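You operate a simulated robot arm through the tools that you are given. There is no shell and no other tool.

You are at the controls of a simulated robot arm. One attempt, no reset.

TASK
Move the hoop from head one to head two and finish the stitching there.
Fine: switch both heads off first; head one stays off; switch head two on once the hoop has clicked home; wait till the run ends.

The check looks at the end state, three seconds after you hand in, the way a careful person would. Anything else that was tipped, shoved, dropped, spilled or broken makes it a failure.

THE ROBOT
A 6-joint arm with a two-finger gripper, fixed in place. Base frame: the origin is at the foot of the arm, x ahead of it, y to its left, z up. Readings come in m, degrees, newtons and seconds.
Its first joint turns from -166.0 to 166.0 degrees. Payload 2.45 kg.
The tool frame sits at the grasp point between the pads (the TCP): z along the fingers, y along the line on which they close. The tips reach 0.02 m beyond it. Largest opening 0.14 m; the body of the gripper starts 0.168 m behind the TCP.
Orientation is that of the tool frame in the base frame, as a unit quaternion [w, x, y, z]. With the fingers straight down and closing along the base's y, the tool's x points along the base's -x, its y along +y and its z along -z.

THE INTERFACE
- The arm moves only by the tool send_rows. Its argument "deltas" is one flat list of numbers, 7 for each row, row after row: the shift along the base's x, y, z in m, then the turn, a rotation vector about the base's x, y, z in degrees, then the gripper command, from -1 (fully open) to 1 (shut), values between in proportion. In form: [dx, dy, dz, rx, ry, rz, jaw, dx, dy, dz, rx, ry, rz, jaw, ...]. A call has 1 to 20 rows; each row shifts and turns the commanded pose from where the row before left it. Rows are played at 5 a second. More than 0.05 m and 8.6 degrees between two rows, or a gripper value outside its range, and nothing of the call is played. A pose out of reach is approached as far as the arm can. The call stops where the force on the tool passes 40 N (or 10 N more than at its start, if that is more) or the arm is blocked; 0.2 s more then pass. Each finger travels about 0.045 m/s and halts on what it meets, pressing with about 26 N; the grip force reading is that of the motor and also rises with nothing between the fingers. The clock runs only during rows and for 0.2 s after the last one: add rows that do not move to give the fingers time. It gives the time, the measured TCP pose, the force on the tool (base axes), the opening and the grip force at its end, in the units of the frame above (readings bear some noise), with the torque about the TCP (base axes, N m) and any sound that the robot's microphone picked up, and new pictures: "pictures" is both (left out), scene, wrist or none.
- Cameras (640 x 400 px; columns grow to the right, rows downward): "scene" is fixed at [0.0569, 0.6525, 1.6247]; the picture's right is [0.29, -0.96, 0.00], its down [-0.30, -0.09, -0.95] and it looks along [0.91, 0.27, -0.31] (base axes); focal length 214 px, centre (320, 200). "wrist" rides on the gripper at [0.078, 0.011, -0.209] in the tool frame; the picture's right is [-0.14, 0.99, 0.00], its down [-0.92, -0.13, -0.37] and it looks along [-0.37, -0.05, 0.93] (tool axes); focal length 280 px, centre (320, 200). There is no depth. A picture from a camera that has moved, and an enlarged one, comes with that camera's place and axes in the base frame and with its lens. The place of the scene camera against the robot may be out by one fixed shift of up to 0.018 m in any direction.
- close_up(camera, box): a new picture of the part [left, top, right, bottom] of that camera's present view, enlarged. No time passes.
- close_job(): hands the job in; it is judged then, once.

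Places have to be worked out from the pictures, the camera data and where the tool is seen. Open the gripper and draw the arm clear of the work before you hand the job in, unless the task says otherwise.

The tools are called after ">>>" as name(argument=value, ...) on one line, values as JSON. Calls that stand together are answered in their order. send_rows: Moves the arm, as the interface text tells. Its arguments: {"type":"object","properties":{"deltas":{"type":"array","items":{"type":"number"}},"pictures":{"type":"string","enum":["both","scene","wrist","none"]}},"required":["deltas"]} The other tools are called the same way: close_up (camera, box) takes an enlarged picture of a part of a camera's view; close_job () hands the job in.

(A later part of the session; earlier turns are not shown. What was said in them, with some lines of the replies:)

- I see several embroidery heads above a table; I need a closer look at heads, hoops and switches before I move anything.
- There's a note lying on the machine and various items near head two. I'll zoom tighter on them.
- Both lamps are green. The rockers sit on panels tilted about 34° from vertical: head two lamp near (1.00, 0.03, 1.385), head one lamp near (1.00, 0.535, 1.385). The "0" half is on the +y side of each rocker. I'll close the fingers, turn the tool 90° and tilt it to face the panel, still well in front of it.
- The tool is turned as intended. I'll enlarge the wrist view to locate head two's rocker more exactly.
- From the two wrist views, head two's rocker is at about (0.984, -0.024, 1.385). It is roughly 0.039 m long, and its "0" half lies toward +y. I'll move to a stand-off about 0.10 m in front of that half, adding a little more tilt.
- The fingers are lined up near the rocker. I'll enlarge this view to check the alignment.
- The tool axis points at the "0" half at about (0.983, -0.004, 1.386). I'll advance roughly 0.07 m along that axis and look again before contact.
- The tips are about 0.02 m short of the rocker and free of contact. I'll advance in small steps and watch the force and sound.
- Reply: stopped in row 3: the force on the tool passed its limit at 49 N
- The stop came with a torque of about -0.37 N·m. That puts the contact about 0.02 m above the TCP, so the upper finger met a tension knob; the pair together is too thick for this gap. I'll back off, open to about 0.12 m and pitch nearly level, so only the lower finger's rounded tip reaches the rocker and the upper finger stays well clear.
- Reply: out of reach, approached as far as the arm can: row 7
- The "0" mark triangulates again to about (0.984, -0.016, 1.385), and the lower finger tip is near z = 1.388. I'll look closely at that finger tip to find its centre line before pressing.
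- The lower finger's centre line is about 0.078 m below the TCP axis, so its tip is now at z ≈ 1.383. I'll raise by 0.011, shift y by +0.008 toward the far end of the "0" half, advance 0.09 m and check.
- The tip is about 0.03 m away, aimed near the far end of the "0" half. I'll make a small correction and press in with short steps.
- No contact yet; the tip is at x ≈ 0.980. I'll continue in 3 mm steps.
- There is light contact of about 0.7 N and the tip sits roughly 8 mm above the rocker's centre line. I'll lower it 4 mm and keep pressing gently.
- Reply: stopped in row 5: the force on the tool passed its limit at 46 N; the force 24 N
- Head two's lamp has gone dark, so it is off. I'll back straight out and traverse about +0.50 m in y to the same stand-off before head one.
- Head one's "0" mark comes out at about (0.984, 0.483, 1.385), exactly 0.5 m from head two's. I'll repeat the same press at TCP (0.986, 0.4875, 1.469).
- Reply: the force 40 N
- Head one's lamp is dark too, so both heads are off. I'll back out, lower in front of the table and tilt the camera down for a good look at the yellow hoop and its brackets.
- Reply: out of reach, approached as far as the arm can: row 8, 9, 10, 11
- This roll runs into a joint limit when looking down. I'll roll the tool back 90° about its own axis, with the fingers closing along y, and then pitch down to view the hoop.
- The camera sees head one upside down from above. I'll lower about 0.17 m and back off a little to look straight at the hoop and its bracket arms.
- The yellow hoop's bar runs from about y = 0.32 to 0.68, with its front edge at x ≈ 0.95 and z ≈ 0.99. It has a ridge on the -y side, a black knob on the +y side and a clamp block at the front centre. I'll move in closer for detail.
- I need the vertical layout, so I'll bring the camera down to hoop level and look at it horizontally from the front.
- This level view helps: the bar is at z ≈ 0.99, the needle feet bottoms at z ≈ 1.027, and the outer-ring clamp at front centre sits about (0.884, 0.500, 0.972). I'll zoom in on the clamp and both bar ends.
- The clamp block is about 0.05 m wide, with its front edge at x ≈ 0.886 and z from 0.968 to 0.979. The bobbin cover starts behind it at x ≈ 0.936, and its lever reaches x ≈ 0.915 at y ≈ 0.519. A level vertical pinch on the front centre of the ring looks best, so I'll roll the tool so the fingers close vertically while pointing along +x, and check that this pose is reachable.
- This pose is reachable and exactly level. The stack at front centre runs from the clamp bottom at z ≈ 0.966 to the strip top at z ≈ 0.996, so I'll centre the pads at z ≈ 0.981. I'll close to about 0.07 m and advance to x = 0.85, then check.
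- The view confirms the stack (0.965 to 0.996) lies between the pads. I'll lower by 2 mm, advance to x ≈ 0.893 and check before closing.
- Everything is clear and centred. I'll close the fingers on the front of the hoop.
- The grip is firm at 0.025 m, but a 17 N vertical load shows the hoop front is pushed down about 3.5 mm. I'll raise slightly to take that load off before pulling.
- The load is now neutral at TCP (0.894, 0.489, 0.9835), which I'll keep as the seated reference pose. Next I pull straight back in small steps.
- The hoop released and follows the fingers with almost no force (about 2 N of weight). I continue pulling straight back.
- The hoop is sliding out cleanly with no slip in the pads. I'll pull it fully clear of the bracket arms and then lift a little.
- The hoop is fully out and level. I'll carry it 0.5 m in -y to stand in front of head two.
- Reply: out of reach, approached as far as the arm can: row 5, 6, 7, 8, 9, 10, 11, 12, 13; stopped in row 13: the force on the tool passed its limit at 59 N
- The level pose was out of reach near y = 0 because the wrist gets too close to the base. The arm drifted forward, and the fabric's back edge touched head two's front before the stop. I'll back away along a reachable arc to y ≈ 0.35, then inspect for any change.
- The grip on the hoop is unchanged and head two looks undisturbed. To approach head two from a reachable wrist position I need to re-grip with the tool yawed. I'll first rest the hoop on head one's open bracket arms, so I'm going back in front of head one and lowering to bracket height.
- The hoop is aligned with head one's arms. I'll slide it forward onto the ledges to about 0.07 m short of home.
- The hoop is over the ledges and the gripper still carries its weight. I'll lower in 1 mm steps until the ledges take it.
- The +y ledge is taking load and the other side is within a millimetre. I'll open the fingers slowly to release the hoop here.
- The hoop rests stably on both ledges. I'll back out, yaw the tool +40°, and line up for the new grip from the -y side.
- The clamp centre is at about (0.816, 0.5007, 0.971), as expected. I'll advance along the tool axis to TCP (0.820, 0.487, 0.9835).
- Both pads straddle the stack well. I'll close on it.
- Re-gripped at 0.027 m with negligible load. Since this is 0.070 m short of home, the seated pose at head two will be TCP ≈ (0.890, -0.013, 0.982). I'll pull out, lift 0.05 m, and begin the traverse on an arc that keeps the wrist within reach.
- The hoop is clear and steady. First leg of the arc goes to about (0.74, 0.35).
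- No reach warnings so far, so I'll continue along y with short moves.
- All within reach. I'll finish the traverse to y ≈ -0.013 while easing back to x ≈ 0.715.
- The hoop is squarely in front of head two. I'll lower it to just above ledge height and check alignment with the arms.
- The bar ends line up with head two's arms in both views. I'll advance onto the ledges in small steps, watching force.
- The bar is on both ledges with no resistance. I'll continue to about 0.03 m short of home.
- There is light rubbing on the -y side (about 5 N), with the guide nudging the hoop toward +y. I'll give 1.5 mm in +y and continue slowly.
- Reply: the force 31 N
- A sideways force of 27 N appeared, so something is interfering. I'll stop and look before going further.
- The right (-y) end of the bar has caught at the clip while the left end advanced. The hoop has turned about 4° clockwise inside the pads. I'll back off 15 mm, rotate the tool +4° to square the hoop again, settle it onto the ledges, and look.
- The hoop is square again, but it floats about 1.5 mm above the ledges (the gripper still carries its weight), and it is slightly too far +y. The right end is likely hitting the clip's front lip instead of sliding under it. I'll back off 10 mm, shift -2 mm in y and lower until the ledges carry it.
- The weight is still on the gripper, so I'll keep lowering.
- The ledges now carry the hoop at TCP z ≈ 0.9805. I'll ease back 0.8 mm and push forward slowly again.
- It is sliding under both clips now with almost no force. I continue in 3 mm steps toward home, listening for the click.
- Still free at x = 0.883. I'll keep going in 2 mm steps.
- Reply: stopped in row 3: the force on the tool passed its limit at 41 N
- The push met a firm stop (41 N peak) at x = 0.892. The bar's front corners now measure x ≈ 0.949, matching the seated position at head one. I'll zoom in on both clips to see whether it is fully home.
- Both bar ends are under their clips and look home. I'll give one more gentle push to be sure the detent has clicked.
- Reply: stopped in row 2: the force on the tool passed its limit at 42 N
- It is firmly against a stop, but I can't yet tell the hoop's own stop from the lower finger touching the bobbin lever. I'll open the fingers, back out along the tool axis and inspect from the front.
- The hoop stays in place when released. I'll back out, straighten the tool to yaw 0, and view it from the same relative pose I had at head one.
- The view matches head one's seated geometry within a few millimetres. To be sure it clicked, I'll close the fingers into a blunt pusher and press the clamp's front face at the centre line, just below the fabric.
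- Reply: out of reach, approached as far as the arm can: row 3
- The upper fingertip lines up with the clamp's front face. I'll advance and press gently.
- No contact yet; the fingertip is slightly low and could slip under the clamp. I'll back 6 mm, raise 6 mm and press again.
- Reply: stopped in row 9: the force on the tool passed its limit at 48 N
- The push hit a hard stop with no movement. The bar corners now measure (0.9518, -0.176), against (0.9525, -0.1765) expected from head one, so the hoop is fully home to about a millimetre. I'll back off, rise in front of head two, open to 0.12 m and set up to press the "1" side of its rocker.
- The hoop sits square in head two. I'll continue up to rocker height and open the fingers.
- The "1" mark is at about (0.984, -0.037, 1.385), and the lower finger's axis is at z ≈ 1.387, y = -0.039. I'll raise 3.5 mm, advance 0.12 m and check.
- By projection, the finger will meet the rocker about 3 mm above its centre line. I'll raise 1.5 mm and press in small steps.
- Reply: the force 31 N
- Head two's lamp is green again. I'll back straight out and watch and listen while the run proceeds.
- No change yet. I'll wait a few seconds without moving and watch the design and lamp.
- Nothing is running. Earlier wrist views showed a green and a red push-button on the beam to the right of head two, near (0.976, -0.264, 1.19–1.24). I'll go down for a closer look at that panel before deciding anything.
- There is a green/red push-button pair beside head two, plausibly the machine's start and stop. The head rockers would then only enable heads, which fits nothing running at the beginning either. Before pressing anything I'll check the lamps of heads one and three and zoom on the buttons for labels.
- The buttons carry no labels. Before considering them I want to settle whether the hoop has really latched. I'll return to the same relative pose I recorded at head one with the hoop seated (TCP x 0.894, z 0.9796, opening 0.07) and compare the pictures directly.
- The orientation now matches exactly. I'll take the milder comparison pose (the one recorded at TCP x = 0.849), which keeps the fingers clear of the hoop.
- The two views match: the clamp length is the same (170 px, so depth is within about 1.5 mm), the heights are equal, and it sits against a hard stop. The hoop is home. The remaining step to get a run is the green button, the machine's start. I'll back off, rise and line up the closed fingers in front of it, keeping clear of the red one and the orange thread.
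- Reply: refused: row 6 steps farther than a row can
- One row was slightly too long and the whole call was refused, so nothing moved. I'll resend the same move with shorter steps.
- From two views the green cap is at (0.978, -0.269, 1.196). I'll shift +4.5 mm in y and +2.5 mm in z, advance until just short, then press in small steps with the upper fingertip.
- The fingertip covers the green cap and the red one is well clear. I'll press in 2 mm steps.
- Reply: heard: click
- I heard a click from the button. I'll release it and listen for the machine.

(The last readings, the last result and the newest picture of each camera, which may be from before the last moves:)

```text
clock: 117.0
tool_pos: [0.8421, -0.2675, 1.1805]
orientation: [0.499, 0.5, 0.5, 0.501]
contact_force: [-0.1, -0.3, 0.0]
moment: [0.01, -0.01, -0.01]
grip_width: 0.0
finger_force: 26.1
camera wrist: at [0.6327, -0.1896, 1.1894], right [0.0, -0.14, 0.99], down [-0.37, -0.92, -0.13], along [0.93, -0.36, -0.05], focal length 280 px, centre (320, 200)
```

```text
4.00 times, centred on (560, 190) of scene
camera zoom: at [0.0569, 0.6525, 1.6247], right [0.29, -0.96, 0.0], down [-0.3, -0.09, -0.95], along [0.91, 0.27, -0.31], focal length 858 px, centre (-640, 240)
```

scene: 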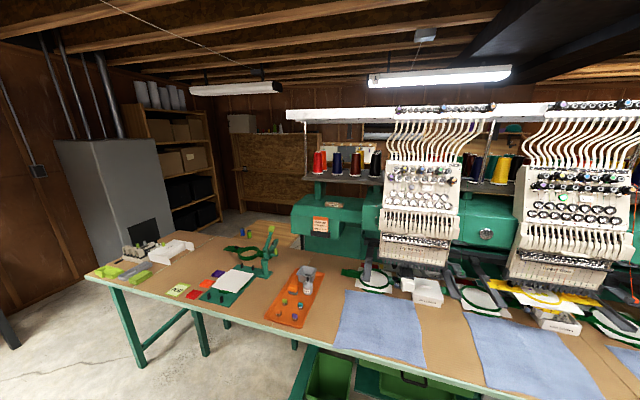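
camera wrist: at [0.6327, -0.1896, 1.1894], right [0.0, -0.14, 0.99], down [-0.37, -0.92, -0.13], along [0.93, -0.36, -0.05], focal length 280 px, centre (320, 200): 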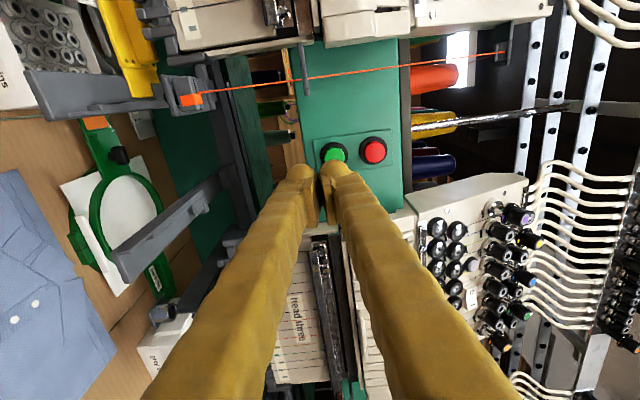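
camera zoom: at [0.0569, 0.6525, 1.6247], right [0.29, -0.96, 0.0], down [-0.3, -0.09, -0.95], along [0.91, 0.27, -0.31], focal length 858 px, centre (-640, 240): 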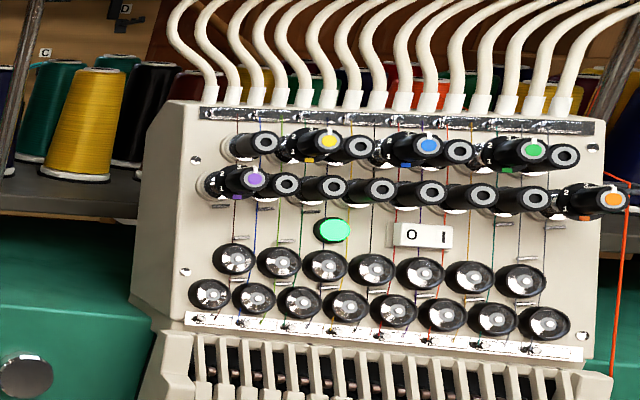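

The machine is running: the bracket has moved the hoop and a purple spot has appeared in the design. I'll stay clear and wait.

>>> send_rows(deltas=[0, 0, 0, 0, 0, 0, 1, 0, 0, 0, 0, 0, 0, 1, 0, 0, 0, 0, 0, 0, 1, 0, 0, 0, 0, 0, 0, 1, 0, 0, 0, 0, 0, 0, 1, 0, 0, 0, 0, 0, 0, 1, 0, 0, 0, 0, 0, 0, 1, 0, 0, 0, 0, 0, 0, 1, 0, 0, 0, 0, 0, 0, 1, 0, 0, 0, 0, 0, 0, 1, 0, 0, 0, 0, 0, 0, 1, 0, 0, 0, 0, 0, 0, 1, 0, 0, 0, 0, 0, 0, 1, 0, 0, 0, 0, 0, 0, 1, 0, 0, 0, 0, 0, 0, 1, 0, 0, 0, 0, 0, 0, 1, 0, 0, 0, 0, 0, 0, 1, 0, 0, 0, 0, 0, 0, 1], pictures="scene")

>>> close_up(camera="scene", box=[500, 250, 620, 325])

```text
clock: 120.8
tool_pos: [0.8422, -0.267, 1.1795]
orientation: [0.499, 0.5, 0.5, 0.501]
contact_force: [-0.1, 0.1, -0.7]
moment: [-0.02, -0.01, 0.0]
grip_width: 0.0
finger_force: 25.8
```

scene: 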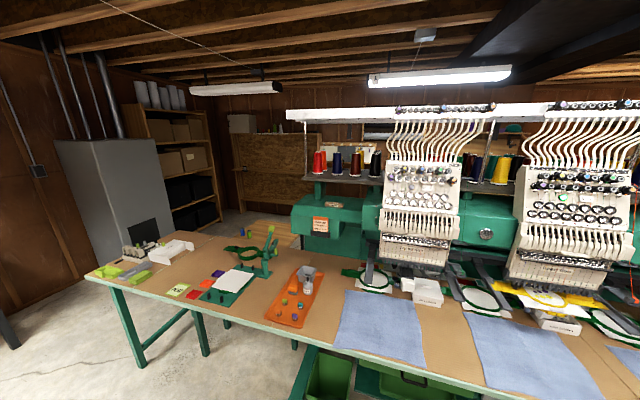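

```text
5.33 times, centred on (560, 288) of scene
camera zoom: at [0.0569, 0.6525, 1.6247], right [0.29, -0.96, 0.0], down [-0.3, -0.09, -0.95], along [0.91, 0.27, -0.31], focal length 1144 px, centre (-960, -267)
```

zoom: 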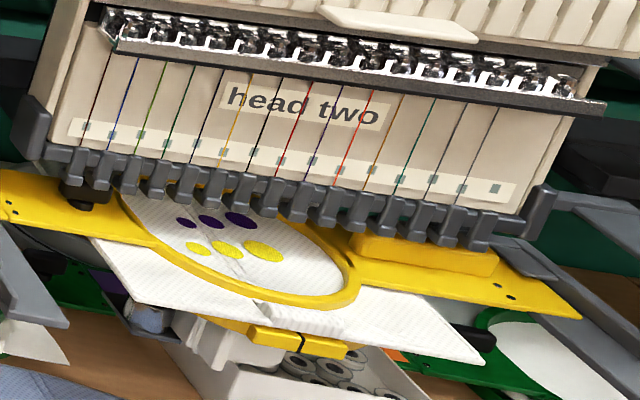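

Three purple spots are stitched and the hoop is back at its home position. I'll wait a few more seconds to see whether the run has ended.

>>> send_rows(deltas=[0, 0, 0, 0, 0, 0, 1, 0, 0, 0, 0, 0, 0, 1, 0, 0, 0, 0, 0, 0, 1, 0, 0, 0, 0, 0, 0, 1, 0, 0, 0, 0, 0, 0, 1, 0, 0, 0, 0, 0, 0, 1, 0, 0, 0, 0, 0, 0, 1, 0, 0, 0, 0, 0, 0, 1, 0, 0, 0, 0, 0, 0, 1, 0, 0, 0, 0, 0, 0, 1, 0, 0, 0, 0, 0, 0, 1, 0, 0, 0, 0, 0, 0, 1, 0, 0, 0, 0, 0, 0, 1, 0, 0, 0, 0, 0, 0, 1, 0, 0, 0, 0, 0, 0, 1, 0, 0, 0, 0, 0, 0, 1, 0, 0, 0, 0, 0, 0, 1, 0, 0, 0, 0, 0, 0, 1], pictures="scene")

>>> close_up(camera="scene", box=[500, 250, 620, 325])

>>> close_up(camera="scene", box=[370, 140, 640, 310])

```text
clock: 124.5
tool_pos: [0.8435, -0.2673, 1.1799]
orientation: [0.5, 0.5, 0.499, 0.502]
contact_force: [-0.5, 0.1, 0.1]
moment: [-0.01, 0.01, 0.01]
grip_width: 0.0
finger_force: 25.8
```

scene: 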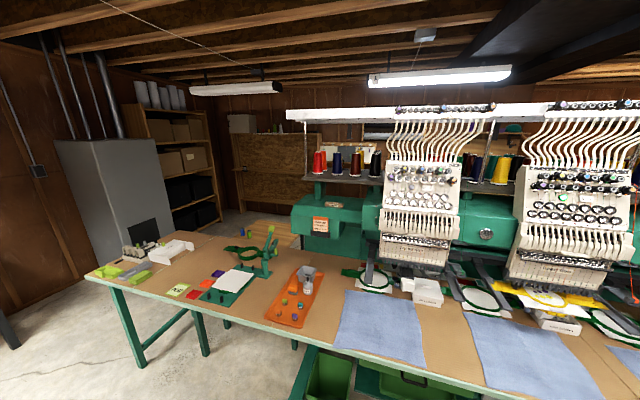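

```text
5.33 times, centred on (560, 288) of scene
camera zoom: at [0.0569, 0.6525, 1.6247], right [0.29, -0.96, 0.0], down [-0.3, -0.09, -0.95], along [0.91, 0.27, -0.31], focal length 1144 px, centre (-960, -267)
```

zoom: 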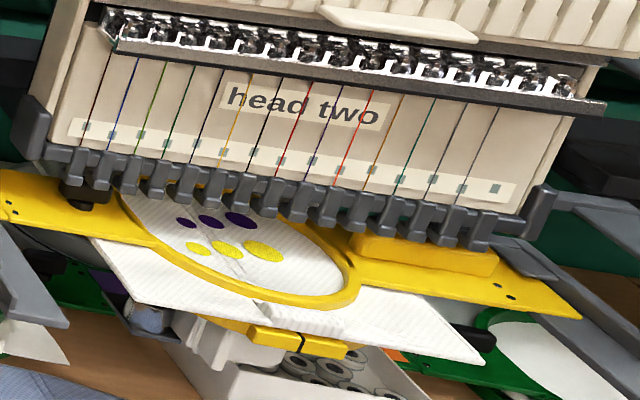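

```text
2.35 times, centred on (505, 225) of scene
camera zoom: at [0.0569, 0.6525, 1.6247], right [0.29, -0.96, 0.0], down [-0.3, -0.09, -0.95], along [0.91, 0.27, -0.31], focal length 505 px, centre (-115, 141)
```

zoom: 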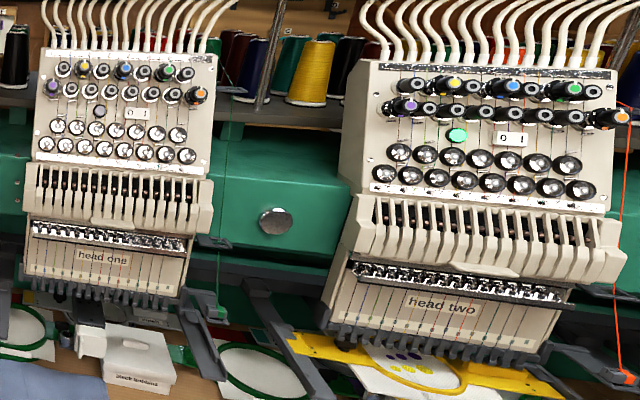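

The design is complete, with three purple and three yellow spots, and nothing has changed for several seconds. Head one is off and head two is on. I'll open the gripper, rise and draw the arm back clear of the work.

>>> send_rows(deltas=[-0.01, 0, 0.02, 0, 0, 0, 0.5, 0, 0, 0.04, 0, 0, 0, 0, 0, 0, 0.04, 0, 0, 0, -0.5, 0, 0, 0.04, 0, 0, 0, -1, 0, 0, 0.04, 0, 0, 0, -1, -0.01, 0, 0.02, 0, 8, 0, -1, -0.015, 0.01, 0.01, 0, 8, 0, -1, -0.02, 0.02, 0.01, 0, 8, 0, -1, -0.02, 0.02, 0.01, 0, 8, 0, -1, -0.02, 0.02, 0.01, 0, 8, 0, -1, -0.02, 0.02, 0.01, 0, 8, 0, -1, -0.02, 0.02, 0.01, 0, 8, 0, -1, -0.03, 0.02, 0.01, 0, 8, 0, -1, -0.03, 0.02, 0, 0, 8, 0, -1, -0.03, 0.02, 0, 0, 8, 0, -1, -0.03, 0.02, 0, 0, 6, 0, -1])

>>> close_up(camera="scene", box=[330, 230, 640, 400])

>>> close_up(camera="scene", box=[500, 260, 600, 322])

```text
clock: 128.0
tool_pos: [0.6719, -0.1883, 1.1635]
orientation: [0.326, 0.606, 0.659, 0.303]
contact_force: [-0.1, 0.1, -0.7]
moment: [0.01, 0.03, 0.02]
grip_width: 0.1399
finger_force: 0.1
out of reach, approached as far as the arm can: row 8, 9, 10, 11, 12, 13, 14, 15, 16
camera wrist: at [0.508, -0.1099, 1.2917], right [0.6, -0.06, 0.8], down [-0.33, -0.93, 0.18], along [0.73, -0.37, -0.58], focal length 280 px, centre (320, 200)
```

scene: 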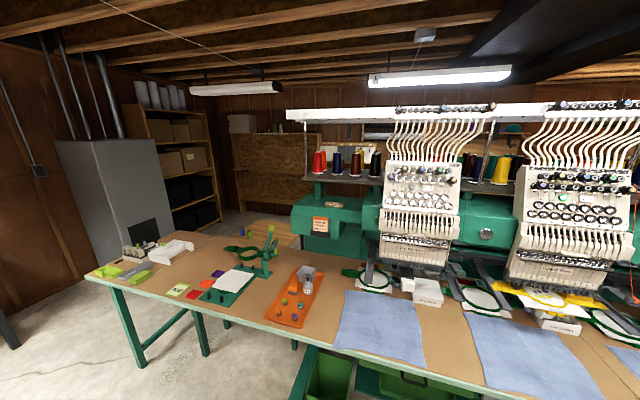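
wrist: 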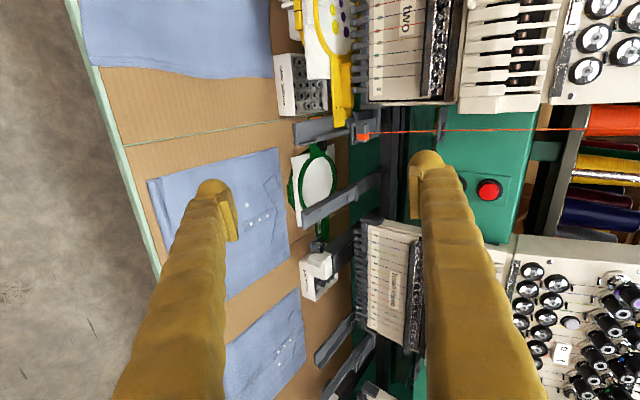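

```text
2.06 times, centred on (485, 315) of scene
camera zoom: at [0.0569, 0.6525, 1.6247], right [0.29, -0.96, 0.0], down [-0.3, -0.09, -0.95], along [0.91, 0.27, -0.31], focal length 443 px, centre (-21, -37)
```

zoom: 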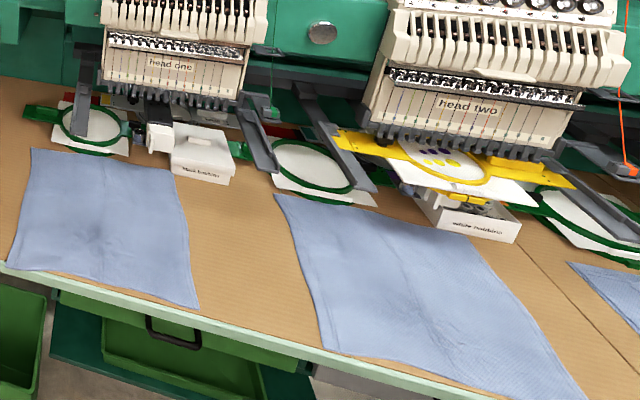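

```text
6.40 times, centred on (550, 291) of scene
camera zoom: at [0.0569, 0.6525, 1.6247], right [0.29, -0.96, 0.0], down [-0.3, -0.09, -0.95], along [0.91, 0.27, -0.31], focal length 1373 px, centre (-1152, -382)
```

zoom: 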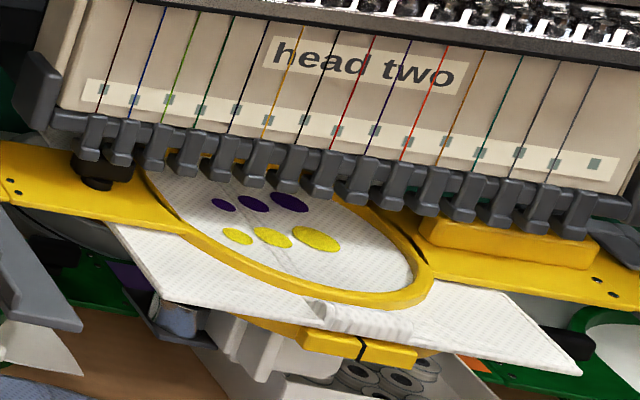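

The arm is back over free space and everything in the scene looks undisturbed. I'll raise it a little farther for good measure and then hand in.

>>> send_rows(deltas=[0, 0.01, 0.04, 0, 0, 0, -1, 0, 0.01, 0.04, 0, 0, 0, -1, 0, 0.01, 0.04, 0, 0, 0, -1, 0, 0, 0.03, 0, 0, 0, -1, 0, 0, 0, 0, 0, 0, -1])

>>> close_up(camera="scene", box=[370, 140, 640, 310])

```text
clock: 129.2
tool_pos: [0.6783, -0.1796, 1.178]
orientation: [0.332, 0.603, 0.656, 0.311]
contact_force: [-0.4, -0.9, -0.3]
moment: [0.01, 0.0, 0.0]
grip_width: 0.1399
finger_force: 0.2
out of reach, approached as far as the arm can: row 1, 2, 3, 4
camera wrist: at [0.5113, -0.1019, 1.3024], right [0.59, -0.06, 0.81], down [-0.32, -0.93, 0.17], along [0.74, -0.36, -0.56], focal length 280 px, centre (320, 200)
```

scene: 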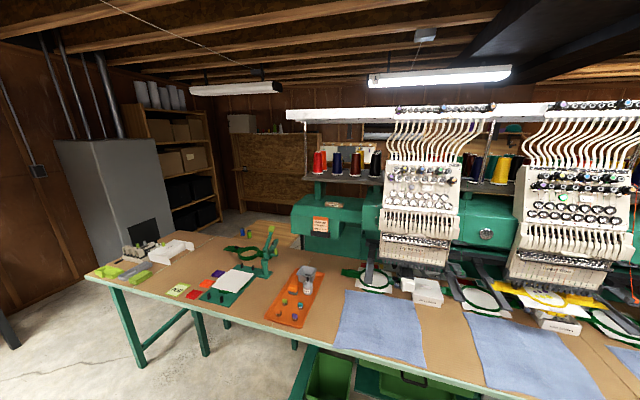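
wrist: 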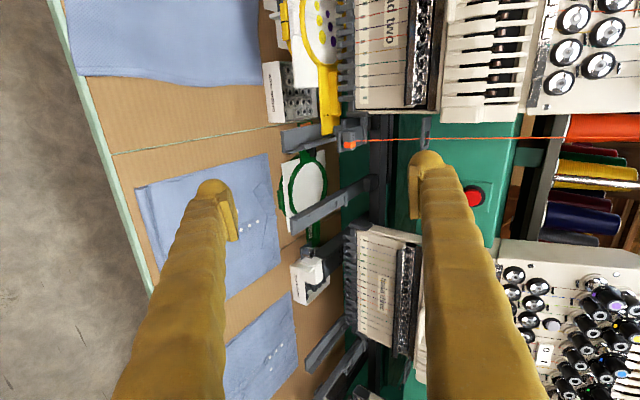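

```text
2.35 times, centred on (505, 225) of scene
camera zoom: at [0.0569, 0.6525, 1.6247], right [0.29, -0.96, 0.0], down [-0.3, -0.09, -0.95], along [0.91, 0.27, -0.31], focal length 505 px, centre (-115, 141)
```

zoom: 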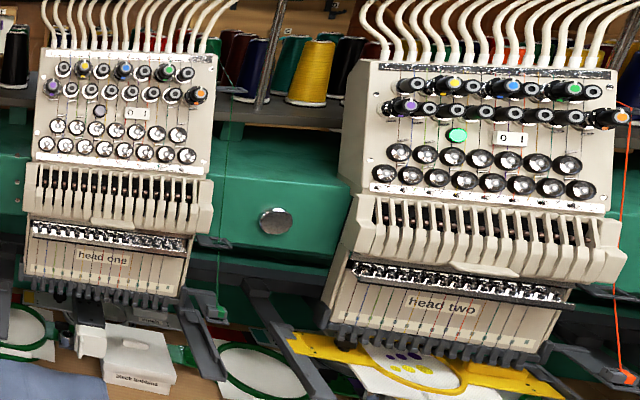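

Final state: the hoop is seated at head two with the stitching finished, head one's lamp is dark and head two's is green. The gripper is open and the arm is clear of the work, so I'm handing in.

>>> close_job()

```text
The job is handed in.
```

The yellow hoop is now in head two and the stitching is finished there. Head one is off and head two is on. The job is handed in, with the gripper open and the arm clear of the work.

- **Switching:** I turned head two off and then head one before touching the hoop. Head one stayed off.
- **Seating:** I heard no click when the hoop went home. I took it as seated because it hit a hard stop twice and matched its old position at head one to within about 2 mm. The machine then carried it through the run.
- **Starting the run:** Switching head two on did not start anything by itself. I pressed the green button beside head two, which your note did not mention. The hoop moved and three purple spots were stitched next to the three yellow ones. Nothing changed for several seconds after that, so I took the run as ended.
- **Contacts on the way:**
  - One finger pressed a tension knob on head two during my first try at its switch.
  - The edge of the fabric touched the front of head two while I was carrying the hoop.
  - The hoop caught on its right clip once, so I backed it off and re-seated it.
  - I saw nothing moved or damaged in the pictures afterwards.
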